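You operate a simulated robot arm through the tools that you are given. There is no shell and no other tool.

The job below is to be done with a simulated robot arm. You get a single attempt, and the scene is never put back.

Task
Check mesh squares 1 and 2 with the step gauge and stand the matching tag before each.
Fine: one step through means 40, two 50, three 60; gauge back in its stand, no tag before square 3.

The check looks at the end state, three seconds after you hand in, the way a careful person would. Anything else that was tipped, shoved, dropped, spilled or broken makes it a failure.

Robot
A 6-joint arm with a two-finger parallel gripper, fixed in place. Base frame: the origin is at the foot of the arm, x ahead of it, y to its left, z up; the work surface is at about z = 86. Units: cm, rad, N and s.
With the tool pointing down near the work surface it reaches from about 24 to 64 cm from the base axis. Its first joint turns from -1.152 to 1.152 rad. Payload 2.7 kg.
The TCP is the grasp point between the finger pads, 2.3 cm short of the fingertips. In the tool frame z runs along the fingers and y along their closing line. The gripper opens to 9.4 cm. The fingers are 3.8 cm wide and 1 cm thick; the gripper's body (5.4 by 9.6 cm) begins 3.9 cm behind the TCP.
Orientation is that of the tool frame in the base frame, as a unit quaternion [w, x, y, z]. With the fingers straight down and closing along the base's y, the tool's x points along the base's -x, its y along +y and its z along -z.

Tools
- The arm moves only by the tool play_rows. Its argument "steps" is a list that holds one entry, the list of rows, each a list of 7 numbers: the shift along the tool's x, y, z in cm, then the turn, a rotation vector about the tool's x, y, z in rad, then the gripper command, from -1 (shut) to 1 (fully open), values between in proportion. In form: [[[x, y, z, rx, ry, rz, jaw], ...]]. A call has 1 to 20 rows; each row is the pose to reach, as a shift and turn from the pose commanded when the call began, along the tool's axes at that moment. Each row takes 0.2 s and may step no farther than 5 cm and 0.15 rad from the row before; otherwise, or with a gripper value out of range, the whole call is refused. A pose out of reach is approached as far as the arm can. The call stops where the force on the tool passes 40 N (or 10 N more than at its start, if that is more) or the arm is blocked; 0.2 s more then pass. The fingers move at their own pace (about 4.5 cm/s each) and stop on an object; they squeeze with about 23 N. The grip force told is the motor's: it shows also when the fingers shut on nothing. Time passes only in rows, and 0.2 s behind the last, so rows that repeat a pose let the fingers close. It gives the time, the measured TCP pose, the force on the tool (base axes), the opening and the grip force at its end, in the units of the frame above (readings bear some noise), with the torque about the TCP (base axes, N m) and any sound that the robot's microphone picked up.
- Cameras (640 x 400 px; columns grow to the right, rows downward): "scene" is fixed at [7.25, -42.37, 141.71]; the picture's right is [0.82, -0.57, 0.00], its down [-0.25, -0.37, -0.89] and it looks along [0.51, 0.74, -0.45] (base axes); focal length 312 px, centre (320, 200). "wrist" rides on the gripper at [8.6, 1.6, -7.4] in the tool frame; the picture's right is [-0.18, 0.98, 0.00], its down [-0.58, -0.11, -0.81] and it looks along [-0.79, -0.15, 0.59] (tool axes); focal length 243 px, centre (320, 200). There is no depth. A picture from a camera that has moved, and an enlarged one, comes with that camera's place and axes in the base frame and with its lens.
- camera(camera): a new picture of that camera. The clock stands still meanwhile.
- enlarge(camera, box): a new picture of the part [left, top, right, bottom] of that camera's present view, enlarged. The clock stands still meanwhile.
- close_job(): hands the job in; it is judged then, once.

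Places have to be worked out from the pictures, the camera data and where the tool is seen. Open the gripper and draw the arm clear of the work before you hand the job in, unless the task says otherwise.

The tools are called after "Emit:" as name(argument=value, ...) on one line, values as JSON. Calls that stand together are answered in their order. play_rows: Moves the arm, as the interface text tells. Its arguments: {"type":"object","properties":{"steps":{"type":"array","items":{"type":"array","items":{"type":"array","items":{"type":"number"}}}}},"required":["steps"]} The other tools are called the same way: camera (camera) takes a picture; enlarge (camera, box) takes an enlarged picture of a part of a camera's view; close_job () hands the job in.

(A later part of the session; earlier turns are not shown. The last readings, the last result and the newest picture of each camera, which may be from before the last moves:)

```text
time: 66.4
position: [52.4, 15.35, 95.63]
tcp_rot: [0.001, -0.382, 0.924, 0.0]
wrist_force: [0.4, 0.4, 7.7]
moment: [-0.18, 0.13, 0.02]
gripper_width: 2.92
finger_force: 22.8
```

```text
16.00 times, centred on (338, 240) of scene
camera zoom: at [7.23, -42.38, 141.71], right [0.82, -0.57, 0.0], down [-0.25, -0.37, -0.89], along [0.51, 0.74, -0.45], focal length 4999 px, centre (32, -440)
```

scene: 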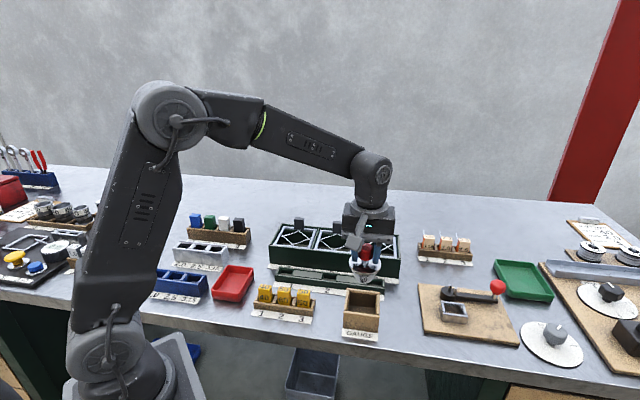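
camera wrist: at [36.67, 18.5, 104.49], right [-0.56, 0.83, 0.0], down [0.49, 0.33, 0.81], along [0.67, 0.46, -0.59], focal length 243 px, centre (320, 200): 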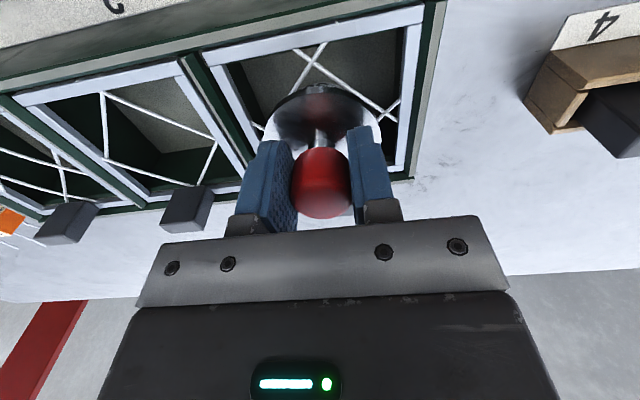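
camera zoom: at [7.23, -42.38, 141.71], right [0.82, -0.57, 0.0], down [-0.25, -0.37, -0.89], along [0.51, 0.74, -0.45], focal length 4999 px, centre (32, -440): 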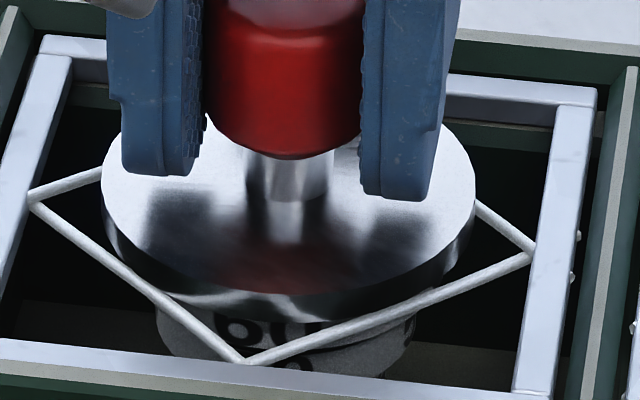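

Contact: the flange rests on mesh 2 at TCP ≈95.6, one step (≈1.15 cm) deeper than on square 1. So square 2 passes three steps, giving 60, and square 1 is 50. I lift the gauge straight out.

Emit:
play_rows(steps=[[[0, 0, -0.15, 0, 0, 0, -1], [0, 0, -0.3, 0, 0, 0, -1], [0, 0, -0.5, 0, 0, 0, -1], [0, 0, -0.8, 0, 0, 0, -1], [0, 0, -1.1, 0, 0, 0, -1], [0, 0, -1.5, 0, 0, 0, -1], [0, 0, -1.9, 0, 0, 0, -1], [0, 0, -2.4, 0, 0, 0, -1], [0, 0, -2.9, 0, 0, 0, -1], [0, 0, -3.5, 0, 0, 0, -1], [0, 0, -4.1, 0, 0, 0, -1], [0, 0, -4.8, 0, 0, 0, -1], [0, 0, -5.5, 0, 0, 0, -1], [0, 0, -6.2, 0, 0, 0, -1], [0, 0, -6.9, 0, 0, 0, -1], [0, 0, -7.6, 0, 0, 0, -1], [0, 0, -8.3, 0, 0, 0, -1], [0, 0, -9.0, 0, 0, 0, -1], [0, 0, -9.5, 0, 0, 0, -1], [0, 0, -9.7, 0, 0, 0, -1]]])

Emit:
enlarge(camera="scene", box=[280, 200, 380, 260])

Emit:
enlarge(camera="scene", box=[338, 280, 386, 340])

```text
time: 70.6
position: [52.33, 15.41, 105.01]
tcp_rot: [0.0, -0.382, 0.924, 0.001]
wrist_force: [-1.3, -0.4, -2.2]
moment: [-0.03, -0.01, -0.03]
gripper_width: 2.93
finger_force: 22.5
```

```text
6.40 times, centred on (330, 230) of scene
camera zoom: at [7.25, -42.37, 141.71], right [0.82, -0.57, 0.0], down [-0.25, -0.37, -0.89], along [0.51, 0.74, -0.45], focal length 2000 px, centre (256, 8)
```

zoom: 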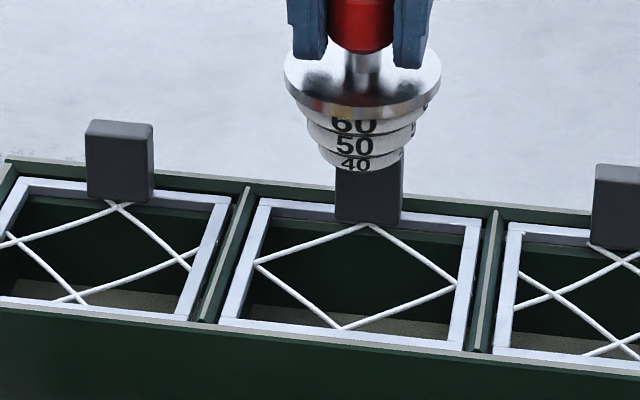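

```text
6.67 times, centred on (362, 310) of scene
camera zoom: at [7.25, -42.37, 141.71], right [0.82, -0.57, 0.0], down [-0.25, -0.37, -0.89], along [0.51, 0.74, -0.45], focal length 2083 px, centre (40, -533)
```

zoom: 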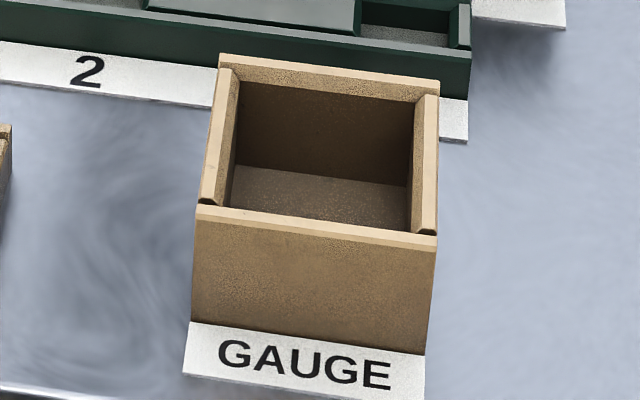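

Results: square 1 gets tag 50 and square 2 gets tag 60. The stand is an open box, and the flange rests on its walls, so it needs centring. I carry the gauge back above the stand.

Emit:
play_rows(steps=[[[0.27, -0.11, 0, 0, 0, 0, -1], [0.94, -0.4, 0, 0, 0, 0, -1], [2.09, -0.88, 0, 0, 0, 0, -1], [3.23, -1.36, 0, 0, 0, 0, -1], [4.38, -1.85, 0, 0, 0, 0, -1], [5.53, -2.33, 0, 0, 0, 0, -1], [6.68, -2.82, 0, 0, 0, 0, -1], [7.83, -3.3, 0, 0, 0, 0, -1], [8.97, -3.78, 0, 0, 0, 0, -1], [10.12, -4.27, 0, 0, 0, 0, -1], [11.27, -4.75, 0, 0, 0, 0, -1], [12.42, -5.24, 0, 0, 0, 0, -1], [13.57, -5.72, 0, 0, 0, 0, -1], [14.71, -6.2, 0, 0, 0, 0, -1], [15.86, -6.69, 0, 0, 0, 0, -1], [17.01, -7.17, 0, 0, 0, 0, -1], [18.16, -7.66, 0, 0, 0, 0, -1], [19.41, -8.18, 0, 0, 0, 0, -1], [20.45, -8.62, 0, 0, 0, 0, -1], [20.87, -8.8, 0, 0, 0, 0, -1]]])

Emit:
enlarge(camera="scene", box=[330, 240, 402, 340])

Emit:
enlarge(camera="wrist", box=[220, 0, 420, 160])

```text
time: 74.8
position: [43.86, -5.66, 105.28]
tcp_rot: [0.001, -0.383, 0.924, 0.0]
wrist_force: [-0.1, 0.6, -2.5]
moment: [-0.02, 0.03, 0.0]
gripper_width: 2.92
finger_force: 23.7
```

```text
4.00 times, centred on (366, 290) of scene
camera zoom: at [7.25, -42.38, 141.71], right [0.82, -0.57, 0.0], down [-0.25, -0.37, -0.89], along [0.51, 0.74, -0.45], focal length 1250 px, centre (136, -160)
```

zoom: 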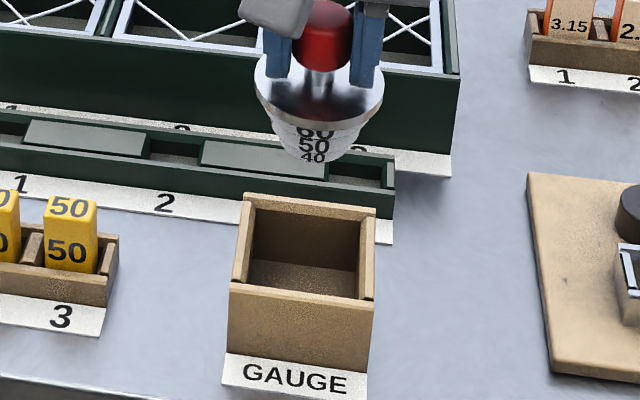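

```text
2.50 times, centred on (320, 80) of wrist
camera zoom: at [36.52, -10.67, 112.71], right [-0.56, 0.83, 0.0], down [0.49, 0.33, 0.81], along [0.67, 0.46, -0.59], focal length 606 px, centre (320, 500)
```

zoom: 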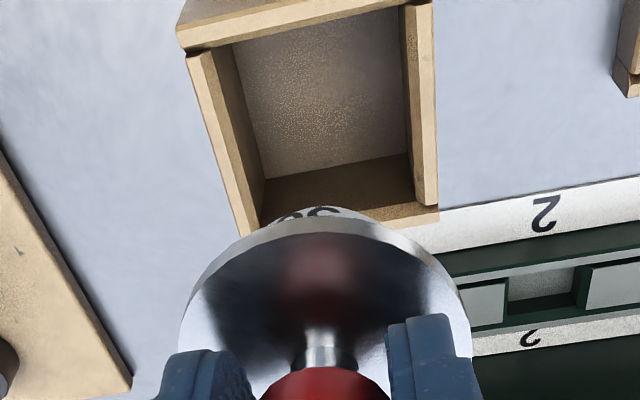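

The stand's centre is at (−0.09, +0.23) from the tool axis and the gauge's axis about the same, so they are aligned. I lower to just above seating height.

Emit:
play_rows(steps=[[[0, 0, 0.2, 0, 0, 0, -1], [0, 0, 0.6, 0, 0, 0, -1], [0, 0, 1.1, 0, 0, 0, -1], [0, 0, 1.7, 0, 0, 0, -1], [0, 0, 2.3, 0, 0, 0, -1], [0, 0, 2.9, 0, 0, 0, -1], [0, 0, 3.5, 0, 0, 0, -1], [0, 0, 4.1, 0, 0, 0, -1], [0, 0, 4.7, 0, 0, 0, -1], [0, 0, 5.3, 0, 0, 0, -1], [0, 0, 5.9, 0, 0, 0, -1], [0, 0, 6.5, 0, 0, 0, -1], [0, 0, 7.1, 0, 0, 0, -1], [0, 0, 7.7, 0, 0, 0, -1], [0, 0, 8.2, 0, 0, 0, -1], [0, 0, 8.7, 0, 0, 0, -1], [0, 0, 9.1, 0, 0, 0, -1], [0, 0, 9.4, 0, 0, 0, -1], [0, 0, 9.6, 0, 0, 0, -1], [0, 0, 9.6, 0, 0, 0, -1]]])

Emit:
enlarge(camera="scene", box=[338, 265, 394, 335])

Emit:
enlarge(camera="wrist", box=[220, 40, 420, 200])

```text
time: 79.0
position: [43.83, -5.64, 95.53]
tcp_rot: [-0.001, -0.382, 0.924, 0.0]
wrist_force: [0.7, -0.6, -3.0]
moment: [0.01, 0.02, 0.0]
gripper_width: 2.91
finger_force: 22.9
```

```text
5.71 times, centred on (366, 300) of scene
camera zoom: at [7.25, -42.38, 141.71], right [0.82, -0.57, 0.0], down [-0.25, -0.37, -0.89], along [0.51, 0.74, -0.45], focal length 1785 px, centre (57, -371)
```

zoom: 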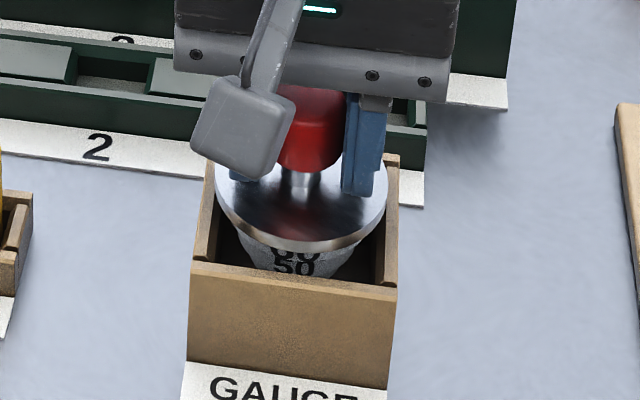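

```text
2.50 times, centred on (320, 120) of wrist
camera zoom: at [36.5, -10.65, 102.97], right [-0.56, 0.83, 0.0], down [0.49, 0.33, 0.81], along [0.67, 0.46, -0.59], focal length 606 px, centre (320, 400)
```

zoom: 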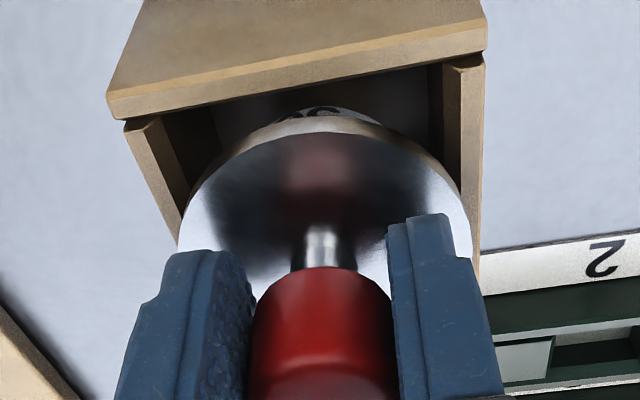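

Everything is aligned over the stand. I lower in fine steps to seat the gauge.

Emit:
play_rows(steps=[[[0, 0, 0.1, 0, 0, 0, -1], [0, 0, 0.2, 0, 0, 0, -1], [0, 0, 0.3, 0, 0, 0, -1], [0, 0, 0.4, 0, 0, 0, -1], [0, 0, 0.5, 0, 0, 0, -1], [0, 0, 0.6, 0, 0, 0, -1], [0, 0, 0.6, 0, 0, 0, -1]]])

Emit:
enlarge(camera="scene", box=[338, 265, 394, 335])

```text
time: 80.6
position: [43.79, -5.55, 94.85]
tcp_rot: [0.0, -0.383, 0.924, 0.0]
wrist_force: [0.5, 0.1, -3.1]
moment: [-0.02, 0.0, 0.02]
gripper_width: 2.95
finger_force: 22.6
```

```text
5.71 times, centred on (366, 300) of scene
camera zoom: at [7.25, -42.38, 141.71], right [0.82, -0.57, 0.0], down [-0.25, -0.37, -0.89], along [0.51, 0.74, -0.45], focal length 1785 px, centre (57, -371)
```

zoom: 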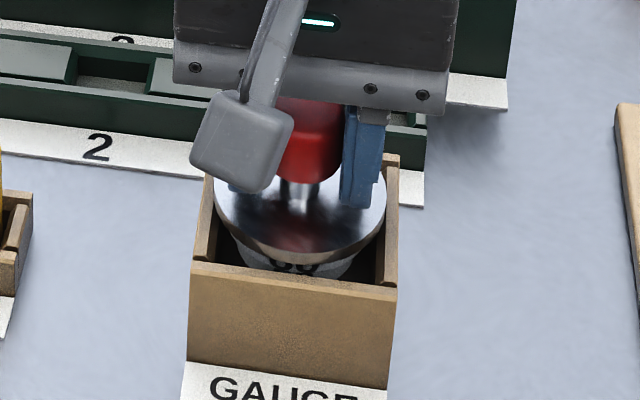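

Emit:
play_rows(steps=[[[0, 0, 0.07, 0, 0, 0, -1], [0, 0, 0.14, 0, 0, 0, -1], [0, 0, 0.21, 0, 0, 0, -1], [0, 0, 0.28, 0, 0, 0, -1], [0, 0, 0.28, 0, 0, 0, -1]]])

Emit:
enlarge(camera="scene", box=[338, 265, 394, 335])

```text
time: 81.8
position: [43.85, -5.63, 94.68]
tcp_rot: [0.001, -0.383, 0.924, 0.0]
wrist_force: [-0.1, 0.2, -2.6]
moment: [-0.01, -0.01, 0.02]
gripper_width: 2.93
finger_force: 23.2
```

```text
5.71 times, centred on (366, 300) of scene
camera zoom: at [7.25, -42.38, 141.71], right [0.82, -0.57, 0.0], down [-0.25, -0.37, -0.89], along [0.51, 0.74, -0.45], focal length 1785 px, centre (57, -371)
```

zoom: 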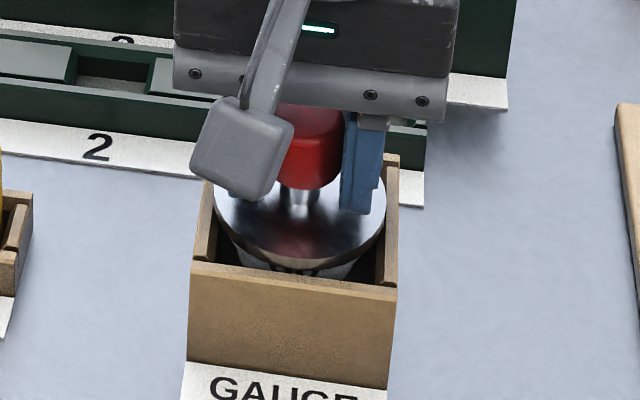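

No contact yet at 94.7; I continue gently downward.

Emit:
play_rows(steps=[[[0, 0, 0.07, 0, 0, 0, -1], [0, 0, 0.14, 0, 0, 0, -1], [0, 0, 0.2, 0, 0, 0, -1], [0, 0, 0.2, 0, 0, 0, -1]]])

Emit:
enlarge(camera="scene", box=[346, 280, 386, 320])

```text
time: 82.8
position: [43.77, -5.65, 94.45]
tcp_rot: [0.0, -0.382, 0.924, 0.0]
wrist_force: [-0.1, -0.3, -2.8]
moment: [0.07, -0.02, -0.01]
gripper_width: 2.93
finger_force: 23.0
```

```text
10.00 times, centred on (366, 300) of scene
camera zoom: at [7.25, -42.37, 141.71], right [0.82, -0.57, 0.0], down [-0.25, -0.37, -0.89], along [0.51, 0.74, -0.45], focal length 3124 px, centre (-140, -800)
```

zoom: 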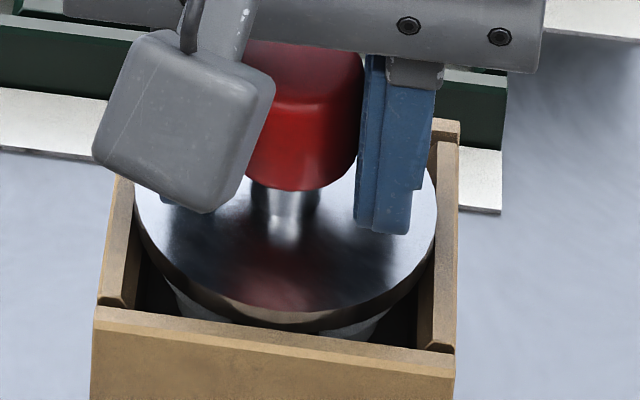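

The flange is level with the wall tops and fits between them; a slight moment appears. I lower a touch more to feel the seat.

Emit:
play_rows(steps=[[[0, 0, 0.06, 0, 0, 0, -1], [0, 0, 0.12, 0, 0, 0, -1], [0, 0, 0.12, 0, 0, 0, -1]]])

Emit:
enlarge(camera="scene", box=[346, 280, 386, 320])

Emit:
enlarge(camera="wrist", box=[220, 40, 420, 200])

```text
time: 83.6
position: [43.91, -5.77, 94.43]
tcp_rot: [0.0, -0.383, 0.924, -0.001]
wrist_force: [-2.2, 0.6, 4.4]
moment: [-0.18, -0.1, -0.06]
gripper_width: 2.91
finger_force: 22.9
```

```text
10.00 times, centred on (366, 300) of scene
camera zoom: at [7.23, -42.37, 141.71], right [0.82, -0.57, 0.0], down [-0.25, -0.37, -0.89], along [0.51, 0.74, -0.45], focal length 3124 px, centre (-140, -800)
```

zoom: 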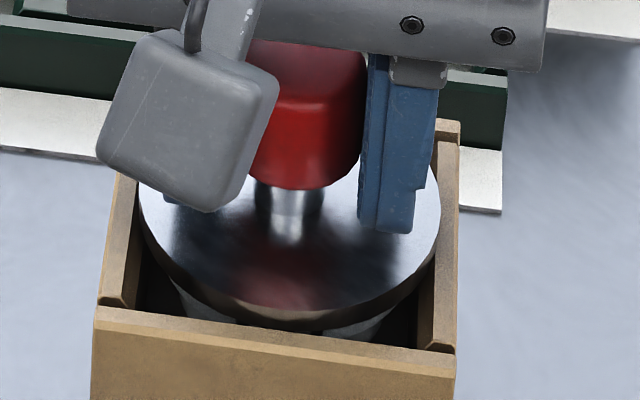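

```text
2.50 times, centred on (320, 120) of wrist
camera zoom: at [36.55, -10.72, 101.9], right [-0.56, 0.83, 0.0], down [0.49, 0.33, 0.81], along [0.67, 0.46, -0.59], focal length 606 px, centre (320, 400)
```

zoom: 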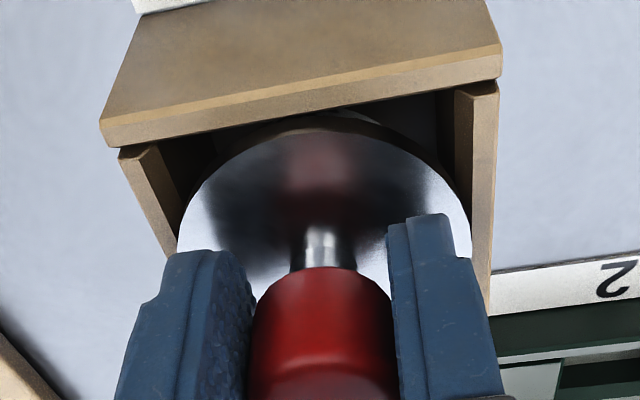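

The moment says the flange's +s edge touches the right wall. I raise 0.25, shift about 0.15 toward −s, and lower again.

Emit:
play_rows(steps=[[[0, 0, -0.1, 0, 0, 0, -1], [0, 0, -0.25, 0, 0, 0, -1], [0, 0.08, -0.3, 0, 0, 0, -1], [0, 0.16, -0.3, 0, 0, 0, -1], [0, 0.16, -0.2, 0, 0, 0, -1], [0, 0.16, -0.1, 0, 0, 0, -1], [0, 0.16, 0, 0, 0, 0, -1], [0, 0.16, 0, 0, 0, 0, -1]]])

Emit:
enlarge(camera="scene", box=[346, 280, 386, 320])

Emit:
enlarge(camera="wrist", box=[220, 40, 420, 200])

```text
time: 85.4
position: [43.83, -5.68, 94.26]
tcp_rot: [0.002, -0.383, 0.924, -0.001]
wrist_force: [2.0, -2.6, 7.5]
moment: [0.09, 0.13, 0.0]
gripper_width: 2.93
finger_force: 23.1
```

```text
10.00 times, centred on (366, 300) of scene
camera zoom: at [7.24, -42.38, 141.7], right [0.82, -0.57, 0.0], down [-0.25, -0.37, -0.89], along [0.51, 0.74, -0.45], focal length 3124 px, centre (-140, -800)
```

zoom: 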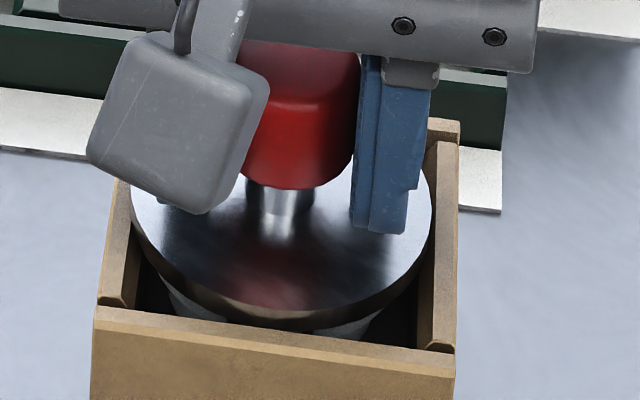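

```text
2.50 times, centred on (320, 120) of wrist
camera zoom: at [36.43, -10.61, 101.84], right [-0.56, 0.83, 0.0], down [0.49, 0.33, 0.81], along [0.67, 0.46, -0.59], focal length 606 px, centre (320, 400)
```

zoom: 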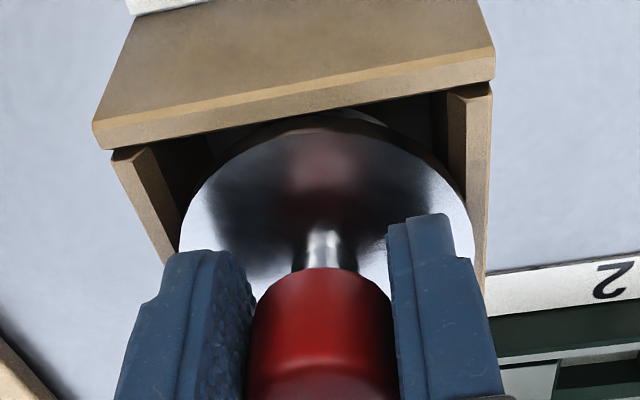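

Now the opposite (−s) edge touches, so the fit is close. I back off up slightly, shift half-way back (+0.08 s) and lower again.

Emit:
play_rows(steps=[[[0, 0, -0.1, 0, 0, 0, -1], [0, 0, -0.25, 0, 0, 0, -1], [0, -0.08, -0.3, 0, 0, 0, -1], [0, -0.08, -0.3, 0, 0, 0, -1], [0, -0.08, -0.2, 0, 0, 0, -1], [0, -0.08, -0.1, 0, 0, 0, -1], [0, -0.08, 0, 0, 0, 0, -1], [0, -0.08, 0, 0, 0, 0, -1]]])

Emit:
enlarge(camera="scene", box=[346, 280, 386, 320])

Emit:
enlarge(camera="wrist", box=[220, 40, 420, 200])

```text
time: 87.2
position: [43.79, -5.71, 94.3]
tcp_rot: [0.001, -0.382, 0.924, -0.001]
wrist_force: [0.7, -0.5, 6.6]
moment: [0.18, 0.17, 0.0]
gripper_width: 2.92
finger_force: 22.9
```

```text
10.00 times, centred on (366, 300) of scene
camera zoom: at [7.24, -42.38, 141.71], right [0.82, -0.57, 0.0], down [-0.25, -0.37, -0.89], along [0.51, 0.74, -0.45], focal length 3124 px, centre (-140, -800)
```

zoom: 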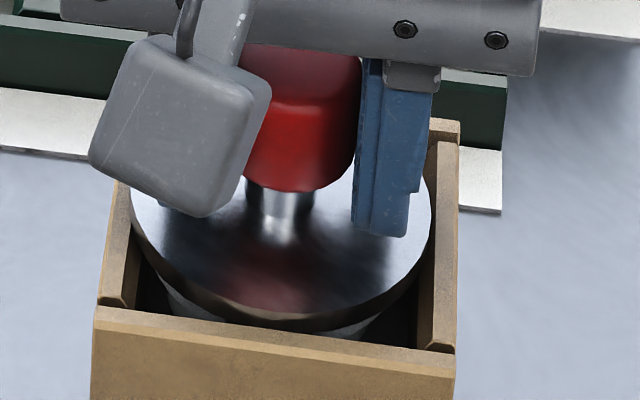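

```text
2.50 times, centred on (320, 120) of wrist
camera zoom: at [36.45, -10.65, 101.78], right [-0.56, 0.83, 0.0], down [0.49, 0.33, 0.81], along [0.67, 0.46, -0.59], focal length 606 px, centre (320, 400)
```

zoom: 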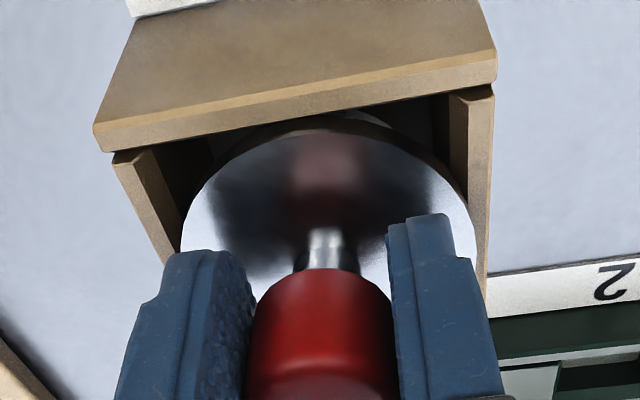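

Contact is on the −s side again; the gauge hardly moved between tries. I look closely at the left and right edges to understand the fit.

Emit:
enlarge(camera="scene", box=[343, 290, 367, 314])

Emit:
enlarge(camera="scene", box=[362, 290, 386, 314])

Emit:
enlarge(camera="wrist", box=[250, 80, 330, 150])

Emit:
enlarge(camera="wrist", box=[330, 60, 410, 130])

```text
16.00 times, centred on (355, 302) of scene
camera zoom: at [7.24, -42.38, 141.71], right [0.82, -0.57, 0.0], down [-0.25, -0.37, -0.89], along [0.51, 0.74, -0.45], focal length 4999 px, centre (-240, -1432)
```

zoom: 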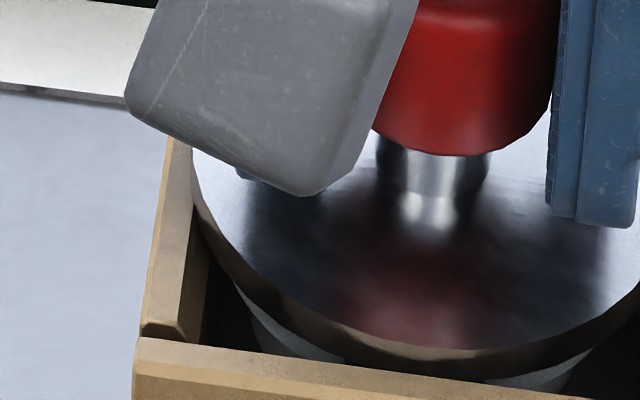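

```text
16.00 times, centred on (374, 302) of scene
camera zoom: at [7.24, -42.38, 141.71], right [0.82, -0.57, 0.0], down [-0.25, -0.37, -0.89], along [0.51, 0.74, -0.45], focal length 4999 px, centre (-544, -1432)
```

zoom: 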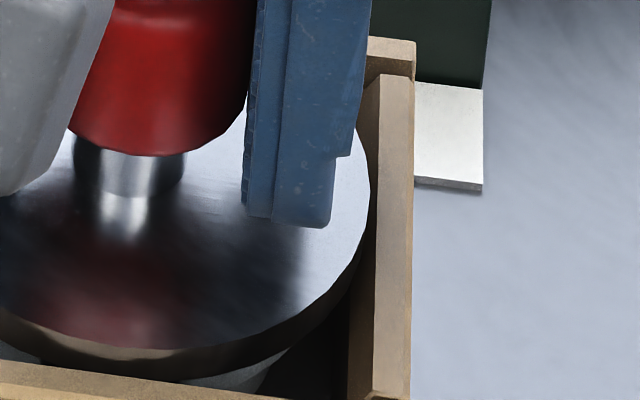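

```text
5.71 times, centred on (290, 115) of wrist
camera zoom: at [36.45, -10.65, 101.78], right [-0.56, 0.83, 0.0], down [0.49, 0.33, 0.81], along [0.67, 0.46, -0.59], focal length 1386 px, centre (491, 686)
```

zoom: 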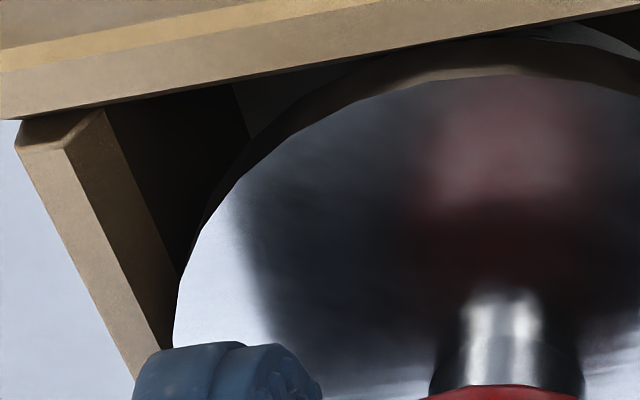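

```text
5.71 times, centred on (370, 95) of wrist
camera zoom: at [36.45, -10.65, 101.78], right [-0.56, 0.83, 0.0], down [0.49, 0.33, 0.81], along [0.67, 0.46, -0.59], focal length 1386 px, centre (34, 800)
```

zoom: 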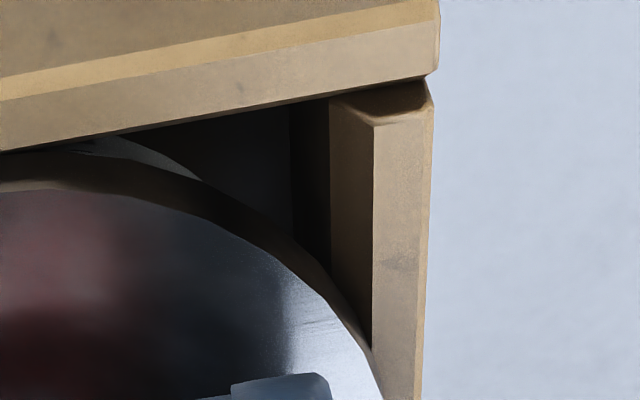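

The empty-stand view gives an inner width of ≈6.0 cm against the 6.57 cm flange, so the flange is meant to rest on the side walls, which is the contact I feel. It sits ≈0.1 cm left of its original place, so I lift a bit, shift +0.13 s, and set it down again.

Emit:
play_rows(steps=[[[0, 0, -0.15, 0, 0, 0, -1], [0, 0, -0.3, 0, 0, 0, -1], [0, 0, -0.4, 0, 0, 0, -1], [0, -0.07, -0.4, 0, 0, 0, -1], [0, -0.13, -0.4, 0, 0, 0, -1], [0, -0.13, -0.4, 0, 0, 0, -1]]])

Emit:
enlarge(camera="scene", box=[346, 280, 386, 320])

```text
time: 88.6
position: [43.75, -5.61, 94.63]
tcp_rot: [0.0, -0.384, 0.923, 0.0]
wrist_force: [0.3, -0.4, -3.0]
moment: [-0.02, 0.01, 0.0]
gripper_width: 2.93
finger_force: 23.0
```

```text
10.00 times, centred on (366, 300) of scene
camera zoom: at [7.25, -42.38, 141.71], right [0.82, -0.57, 0.0], down [-0.25, -0.37, -0.89], along [0.51, 0.74, -0.45], focal length 3124 px, centre (-140, -800)
```

zoom: 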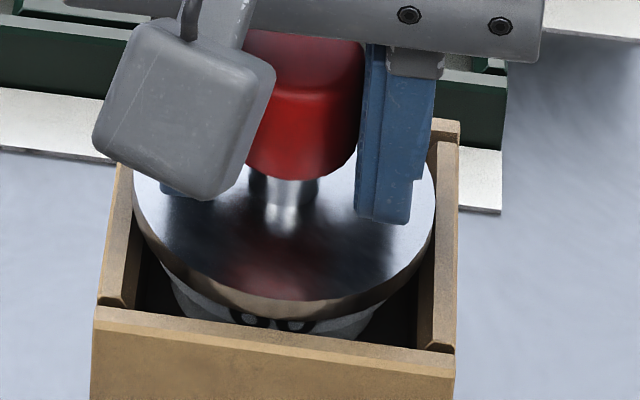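

The flange now spans 133–436 px, matching its original 136–436. I lower it to contact again.

Emit:
play_rows(steps=[[[0, 0, 0.1, 0, 0, 0, -1], [0, 0, 0.2, 0, 0, 0, -1], [0, 0, 0.28, 0, 0, 0, -1], [0, 0, 0.35, 0, 0, 0, -1], [0, 0, 0.35, 0, 0, 0, -1]]])

Emit:
enlarge(camera="scene", box=[346, 280, 386, 320])

```text
time: 89.8
position: [43.85, -5.75, 94.35]
tcp_rot: [0.0, -0.382, 0.924, 0.0]
wrist_force: [-5.2, -1.1, 2.6]
moment: [0.02, 0.17, 0.0]
gripper_width: 2.93
finger_force: 22.6
```

```text
10.00 times, centred on (366, 300) of scene
camera zoom: at [7.23, -42.37, 141.71], right [0.82, -0.57, 0.0], down [-0.25, -0.37, -0.89], along [0.51, 0.74, -0.45], focal length 3124 px, centre (-140, -800)
```

zoom: 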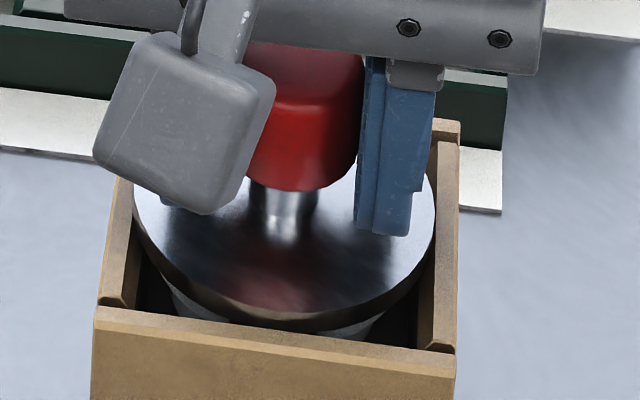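

Now the lateral force points to −w, so the flange's rear edge rubs the back wall. I lift a bit, shift 0.12 toward −w, and lower again.

Emit:
play_rows(steps=[[[0, 0, -0.1, 0, 0, 0, -1], [0, 0, -0.25, 0, 0, 0, -1], [0.06, 0, -0.3, 0, 0, 0, -1], [0.12, 0, -0.3, 0, 0, 0, -1], [0.12, 0, -0.2, 0, 0, 0, -1], [0.12, 0, -0.1, 0, 0, 0, -1], [0.12, 0, 0.0, 0, 0, 0, -1], [0.12, 0, 0.05, 0, 0, 0, -1], [0.12, 0, 0.05, 0, 0, 0, -1]]])

Emit:
enlarge(camera="scene", box=[346, 280, 386, 320])

Emit:
enlarge(camera="wrist", box=[220, 40, 420, 200])

```text
time: 91.8
position: [43.79, -5.77, 94.39]
tcp_rot: [0.001, -0.383, 0.924, -0.001]
wrist_force: [-0.3, 7.6, 10.4]
moment: [0.03, -0.09, -0.06]
gripper_width: 2.92
finger_force: 22.9
```

```text
10.00 times, centred on (366, 300) of scene
camera zoom: at [7.23, -42.35, 141.71], right [0.82, -0.57, 0.0], down [-0.25, -0.37, -0.89], along [0.51, 0.74, -0.45], focal length 3124 px, centre (-140, -800)
```

zoom: 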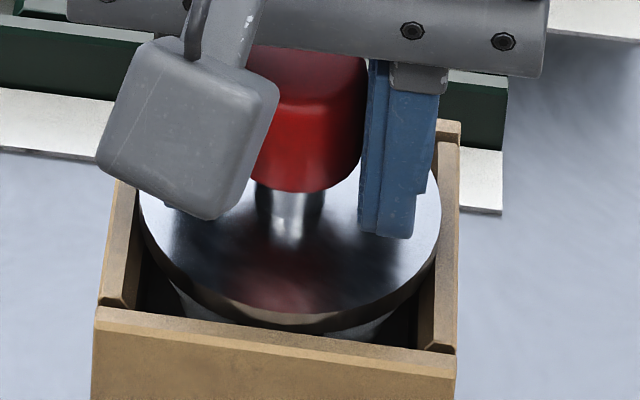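

```text
2.50 times, centred on (320, 120) of wrist
camera zoom: at [36.5, -10.77, 101.81], right [-0.57, 0.83, 0.0], down [0.49, 0.33, 0.81], along [0.67, 0.46, -0.59], focal length 606 px, centre (320, 400)
```

zoom: 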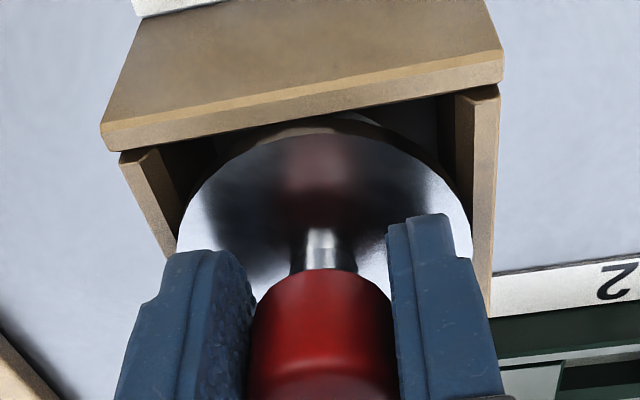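

That pushed against the front and right edges instead, so the previous spot matched the original place best. I lift slightly, go back +0.09 in w and a hair to −s, and lower lightly.

Emit:
play_rows(steps=[[[0, 0, -0.15, 0, 0, 0, -1], [0, 0, -0.3, 0, 0, 0, -1], [0, 0, -0.4, 0, 0, 0, -1], [-0.08, 0.02, -0.4, 0, 0, 0, -1], [-0.08, 0.02, -0.4, 0, 0, 0, -1]]])

Emit:
enlarge(camera="scene", box=[346, 280, 386, 320])

Emit:
play_rows(steps=[[[0, 0, 0.1, 0, 0, 0, -1], [0, 0, 0.2, 0, 0, 0, -1], [0, 0, 0.26, 0, 0, 0, -1], [0, 0, 0.3, 0, 0, 0, -1], [0, 0, 0.3, 0, 0, 0, -1]]])

Emit:
enlarge(camera="scene", box=[346, 280, 386, 320])

```text
time: 93.0
position: [43.82, -5.73, 94.76]
tcp_rot: [0.0, -0.382, 0.924, 0.0]
wrist_force: [-0.5, 0.1, -3.4]
moment: [-0.01, 0.04, 0.03]
gripper_width: 2.94
finger_force: 23.0
```

```text
10.00 times, centred on (366, 300) of scene
camera zoom: at [7.25, -42.38, 141.71], right [0.82, -0.57, 0.0], down [-0.25, -0.37, -0.89], along [0.51, 0.74, -0.45], focal length 3124 px, centre (-140, -800)
```

zoom: 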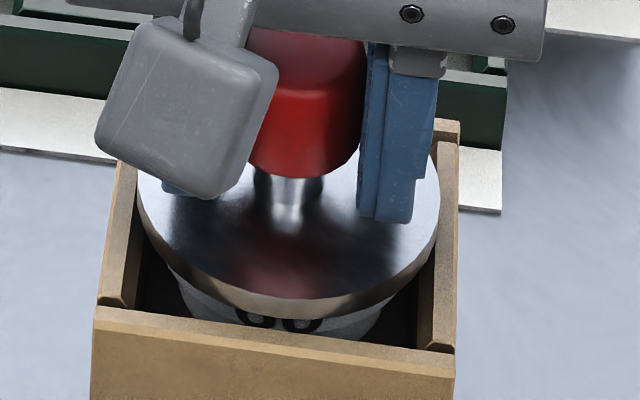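

```text
time: 94.2
position: [43.85, -5.69, 94.43]
tcp_rot: [-0.001, -0.383, 0.924, 0.0]
wrist_force: [0.3, 0.1, -2.4]
moment: [-0.02, 0.0, 0.01]
gripper_width: 2.91
finger_force: 23.7
```

```text
10.00 times, centred on (366, 300) of scene
camera zoom: at [7.25, -42.37, 141.71], right [0.82, -0.57, 0.0], down [-0.25, -0.37, -0.89], along [0.51, 0.74, -0.45], focal length 3124 px, centre (-140, -800)
```

zoom: 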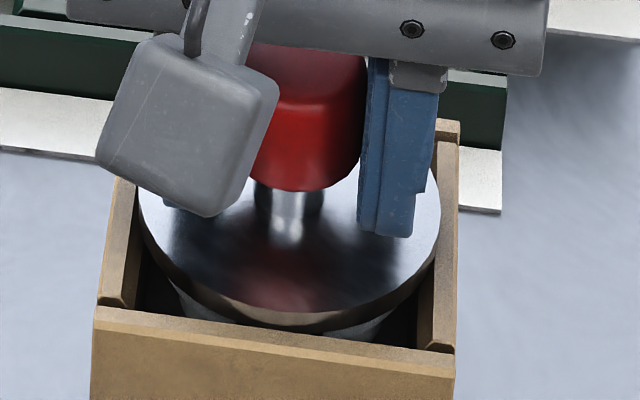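

No contact at this height; the flange is ≈0.08 cm right of its original position. I shift −0.08 s and lower in tiny steps.

Emit:
play_rows(steps=[[[0, 0.08, -0.05, 0, 0, 0, -1], [0, 0.08, -0.05, 0, 0, 0, -1], [0, 0.08, 0.05, 0, 0, 0, -1], [0, 0.08, 0.1, 0, 0, 0, -1], [0, 0.08, 0.1, 0, 0, 0, -1]]])

Emit:
enlarge(camera="scene", box=[346, 280, 386, 320])

```text
time: 95.4
position: [43.76, -5.67, 94.26]
tcp_rot: [0.001, -0.382, 0.924, 0.0]
wrist_force: [-1.1, -1.3, 5.2]
moment: [0.12, 0.21, 0.09]
gripper_width: 2.96
finger_force: 22.5
```

```text
10.00 times, centred on (366, 300) of scene
camera zoom: at [7.24, -42.38, 141.71], right [0.82, -0.57, 0.0], down [-0.25, -0.37, -0.89], along [0.51, 0.74, -0.45], focal length 3124 px, centre (-140, -800)
```

zoom: 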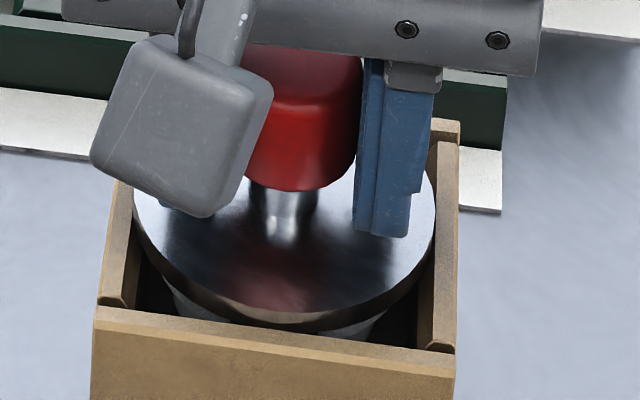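

The gauge is resting on the stand again and matches its original position. I open the jaws to let it settle, without moving.

Emit:
play_rows(steps=[[[0, 0, 0, 0, 0, 0, -0.3], [0, 0, 0, 0, 0, 0, -0.2], [0, 0, 0, 0, 0, 0, 0.0], [0, 0, 0, 0, 0, 0, 0.3], [0, 0, 0, 0, 0, 0, 0.6], [0, 0, 0, 0, 0, 0, 1], [0, 0, 0, 0, 0, 0, 1], [0, 0, 0, 0, 0, 0, 1]]])

Emit:
enlarge(camera="scene", box=[340, 270, 396, 330])

Emit:
enlarge(camera="wrist", box=[220, 40, 420, 220])

```text
time: 97.2
position: [43.8, -5.61, 94.34]
tcp_rot: [0.0, -0.383, 0.924, -0.001]
wrist_force: [-0.2, -0.3, 0.2]
moment: [0.0, 0.0, -0.01]
gripper_width: 9.39
finger_force: 0.2
```

```text
6.67 times, centred on (368, 300) of scene
camera zoom: at [7.25, -42.37, 141.71], right [0.82, -0.57, 0.0], down [-0.25, -0.37, -0.89], along [0.51, 0.74, -0.45], focal length 2083 px, centre (0, -467)
```

zoom: 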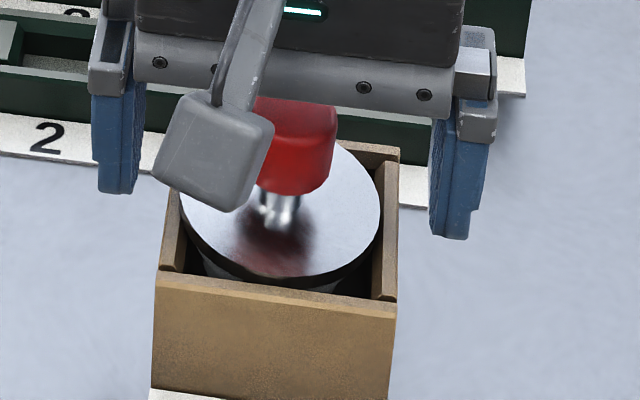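

```text
2.22 times, centred on (320, 130) of wrist
camera zoom: at [36.43, -10.68, 101.78], right [-0.56, 0.83, 0.0], down [0.49, 0.33, 0.81], along [0.67, 0.46, -0.59], focal length 539 px, centre (320, 356)
```

zoom: 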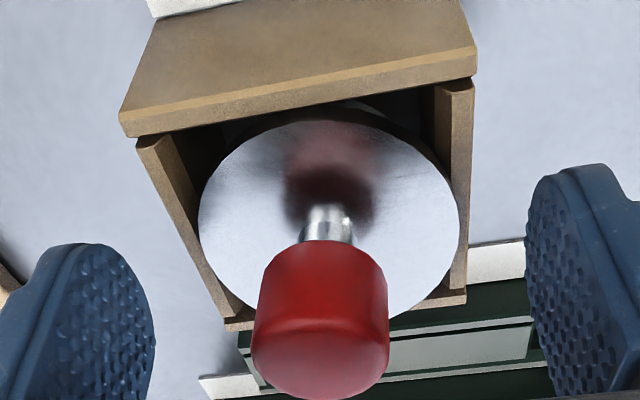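

Released, the gauge leans slightly toward +s: its −s rim sits on the left wall while the other side dropped in. So the flange nests between the walls and needs to go ≈0.06 cm further +s. I regrip, raise a little, shift, and lower.

Emit:
play_rows(steps=[[[0, 0, 0, 0, 0, 0, 0], [0, 0, 0, 0, 0, 0, -0.3], [0, 0, 0, 0, 0, 0, -1], [0, 0, 0, 0, 0, 0, -1], [0, 0, 0, 0, 0, 0, -1], [0, 0, 0, 0, 0, 0, -1], [0, 0, 0, 0, 0, 0, -1], [0, 0, -0.1, 0, 0, 0, -1], [0, 0, -0.2, 0, 0, 0, -1], [0, 0, -0.3, 0, 0, 0, -1], [0, 0, -0.3, 0, 0, 0, -1]]])

Emit:
enlarge(camera="scene", box=[346, 280, 386, 320])

Emit:
enlarge(camera="wrist", box=[220, 40, 420, 200])

```text
time: 99.6
position: [43.87, -5.79, 94.6]
tcp_rot: [0.0, -0.382, 0.924, 0.0]
wrist_force: [0.7, -1.0, -2.6]
moment: [-0.03, 0.01, -0.02]
gripper_width: 2.95
finger_force: 22.4
```

```text
10.00 times, centred on (366, 300) of scene
camera zoom: at [7.25, -42.38, 141.71], right [0.82, -0.57, 0.0], down [-0.25, -0.37, -0.89], along [0.51, 0.74, -0.45], focal length 3124 px, centre (-140, -800)
```

zoom: 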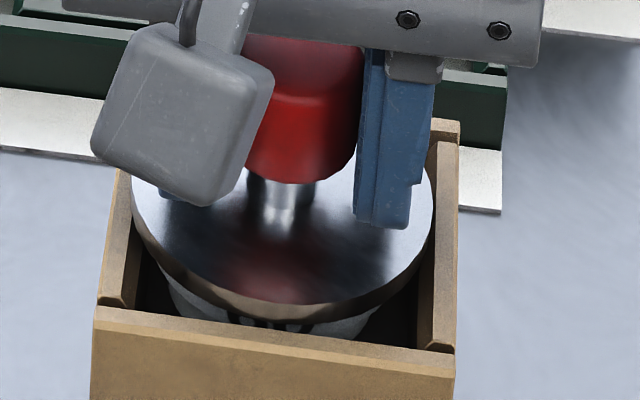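

```text
2.50 times, centred on (320, 120) of wrist
camera zoom: at [36.43, -10.72, 102.11], right [-0.56, 0.83, 0.0], down [0.49, 0.33, 0.81], along [0.67, 0.46, -0.59], focal length 606 px, centre (320, 400)
```

zoom: 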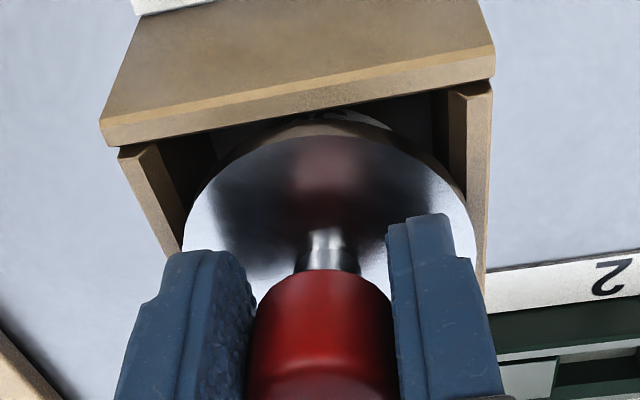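

The regripped flange spans 132–433 and should be about +0.1 cm further right. I shift that and lower in tiny steps.

Emit:
play_rows(steps=[[[0, -0.05, 0, 0, 0, 0, -1], [0, -0.1, 0, 0, 0, 0, -1], [0, -0.1, 0.1, 0, 0, 0, -1], [0, -0.1, 0.2, 0, 0, 0, -1], [0, -0.1, 0.3, 0, 0, 0, -1], [0, -0.1, 0.35, 0, 0, 0, -1], [0, -0.1, 0.35, 0, 0, 0, -1]]])

Emit:
enlarge(camera="scene", box=[346, 280, 386, 320])

```text
time: 101.2
position: [43.85, -5.67, 94.42]
tcp_rot: [0.0, -0.383, 0.924, 0.0]
wrist_force: [-6.5, 1.9, 9.8]
moment: [0.07, 0.17, 0.02]
gripper_width: 2.91
finger_force: 22.8
```

```text
10.00 times, centred on (366, 300) of scene
camera zoom: at [7.21, -42.37, 141.71], right [0.82, -0.57, 0.0], down [-0.25, -0.37, -0.89], along [0.51, 0.74, -0.45], focal length 3124 px, centre (-140, -800)
```

zoom: 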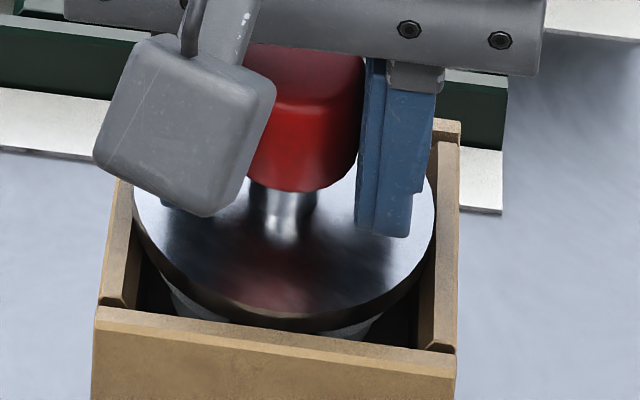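

The vertical reaction is now centred under the tool (no tipping moment). I release and see how it settles.

Emit:
play_rows(steps=[[[0, 0, -0.05, 0, 0, 0, -1], [0, 0, -0.05, 0, 0, 0, -0.3], [0, 0, -0.05, 0, 0, 0, 0.0], [0, 0, -0.05, 0, 0, 0, 0.4], [0, 0, -0.05, 0, 0, 0, 0.8], [0, 0, -0.05, 0, 0, 0, 1], [0, 0, -0.05, 0, 0, 0, 1], [0, 0, -0.05, 0, 0, 0, 1]]])

Emit:
enlarge(camera="scene", box=[340, 270, 396, 330])

Emit:
enlarge(camera="wrist", box=[220, 40, 420, 220])

```text
time: 103.0
position: [43.94, -5.67, 94.29]
tcp_rot: [0.0, -0.383, 0.924, 0.0]
wrist_force: [-0.4, -0.4, -1.0]
moment: [0.0, -0.03, -0.01]
gripper_width: 9.42
finger_force: 0.1
```

```text
6.67 times, centred on (368, 300) of scene
camera zoom: at [7.25, -42.37, 141.71], right [0.82, -0.57, 0.0], down [-0.25, -0.37, -0.89], along [0.51, 0.74, -0.45], focal length 2083 px, centre (0, -467)
```

zoom: 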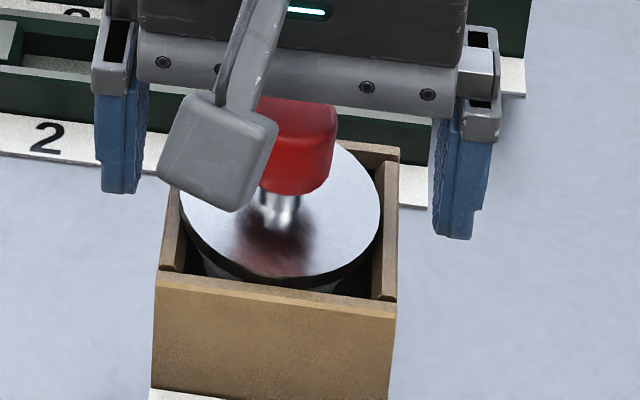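

```text
2.22 times, centred on (320, 130) of wrist
camera zoom: at [36.51, -10.74, 101.8], right [-0.56, 0.83, 0.0], down [0.49, 0.33, 0.81], along [0.67, 0.46, -0.59], focal length 539 px, centre (320, 356)
```

zoom: 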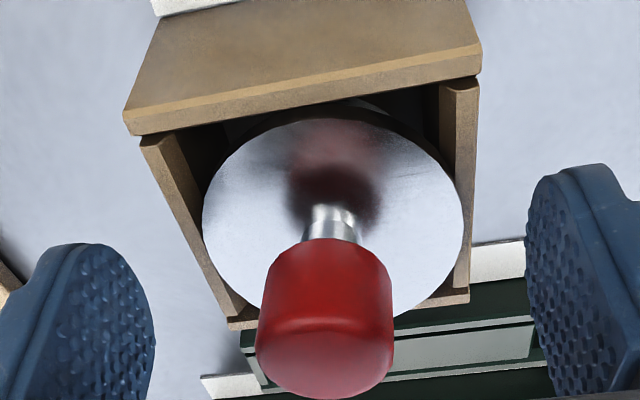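

Still leaning the same way. I raise the open gripper clear and look carefully at the gauge and walls from above.

Emit:
play_rows(steps=[[[0, 0, -1, 0, 0, 0, 1], [0, 0, -3, 0, 0, 0, 1], [0, 0, -5, 0, 0, 0, 1], [0, 0, -7, 0, 0, 0, 1], [0, 0, -9, 0, 0, 0, 1], [0, 0, -10, 0, 0, 0, 1], [0, 0, -10, 0, 0, 0, 1]]])

Emit:
enlarge(camera="scene", box=[346, 280, 386, 320])

Emit:
enlarge(camera="wrist", box=[270, 0, 370, 100])

```text
time: 104.6
position: [43.74, -5.75, 104.24]
tcp_rot: [0.0, -0.382, 0.924, 0.0]
wrist_force: [-0.6, -0.1, -0.6]
moment: [0.01, 0.0, 0.0]
gripper_width: 9.39
finger_force: 0.1
```

```text
10.00 times, centred on (366, 300) of scene
camera zoom: at [7.25, -42.37, 141.71], right [0.82, -0.57, 0.0], down [-0.25, -0.37, -0.89], along [0.51, 0.74, -0.45], focal length 3124 px, centre (-140, -800)
```

zoom: 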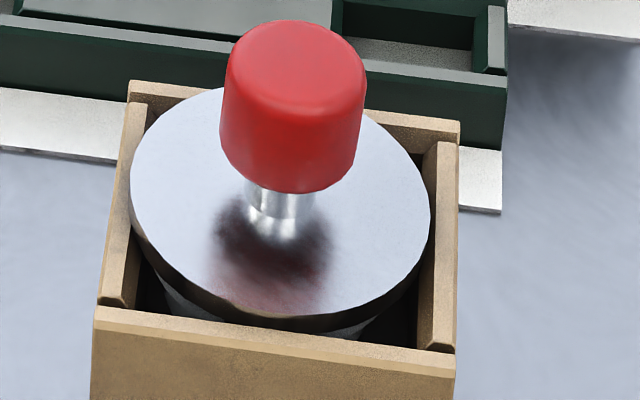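

```text
4.00 times, centred on (320, 50) of wrist
camera zoom: at [36.46, -10.8, 111.79], right [-0.56, 0.83, 0.0], down [0.49, 0.33, 0.81], along [0.67, 0.46, -0.59], focal length 970 px, centre (320, 800)
```

zoom: 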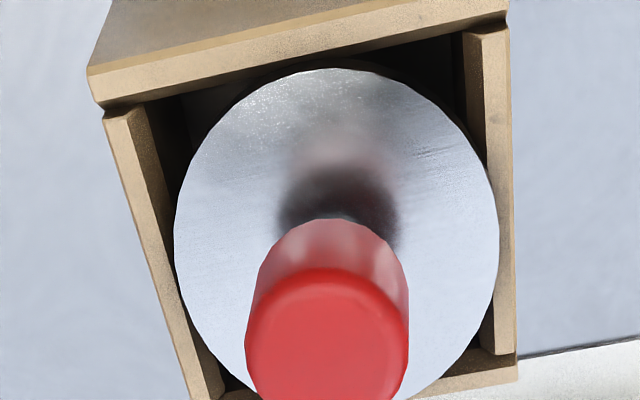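

Seen clearly now: the flange's −s rim sits on the −s wall while the +s side has dropped in, so it only needs a nudge of ≈0.1–0.15 cm toward +s. I'll straddle the flange with the jaws at ≈7.4 cm, tips just above the walls, and nudge with the −s finger.

Emit:
play_rows(steps=[[[0, -0.15, 0, 0, 0, 0, 0.574], [0, -0.15, 0, 0, 0, 0, 0.574], [0, -0.15, 2, 0, 0, 0, 0.574], [0, -0.15, 4, 0, 0, 0, 0.574], [0, -0.15, 6, 0, 0, 0, 0.574], [0, -0.15, 8, 0, 0, 0, 0.574], [0, -0.15, 9, 0, 0, 0, 0.574], [0, -0.15, 9.6, 0, 0, 0, 0.574], [0, -0.15, 9.6, 0, 0, 0, 0.574]]])

Emit:
enlarge(camera="scene", box=[346, 280, 386, 320])

Emit:
enlarge(camera="wrist", box=[220, 40, 420, 220])

```text
time: 106.6
position: [43.89, -5.91, 94.65]
tcp_rot: [-0.001, -0.383, 0.924, 0.001]
wrist_force: [0.3, -0.1, 0.0]
moment: [0.02, 0.03, 0.03]
gripper_width: 7.41
finger_force: 0.1
```

```text
10.00 times, centred on (366, 300) of scene
camera zoom: at [7.25, -42.37, 141.71], right [0.82, -0.57, 0.0], down [-0.25, -0.37, -0.89], along [0.51, 0.74, -0.45], focal length 3124 px, centre (-140, -800)
```

zoom: 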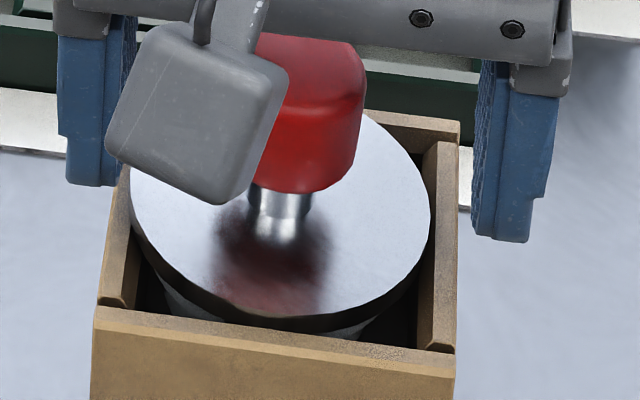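

```text
2.22 times, centred on (320, 130) of wrist
camera zoom: at [36.58, -10.92, 102.21], right [-0.56, 0.83, 0.0], down [0.49, 0.33, 0.81], along [0.67, 0.46, -0.59], focal length 539 px, centre (320, 356)
```

zoom: 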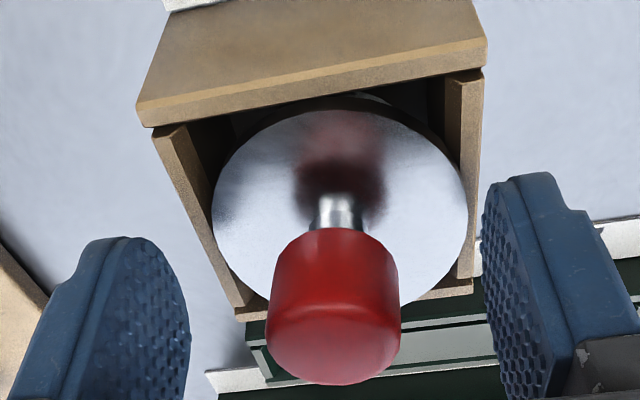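

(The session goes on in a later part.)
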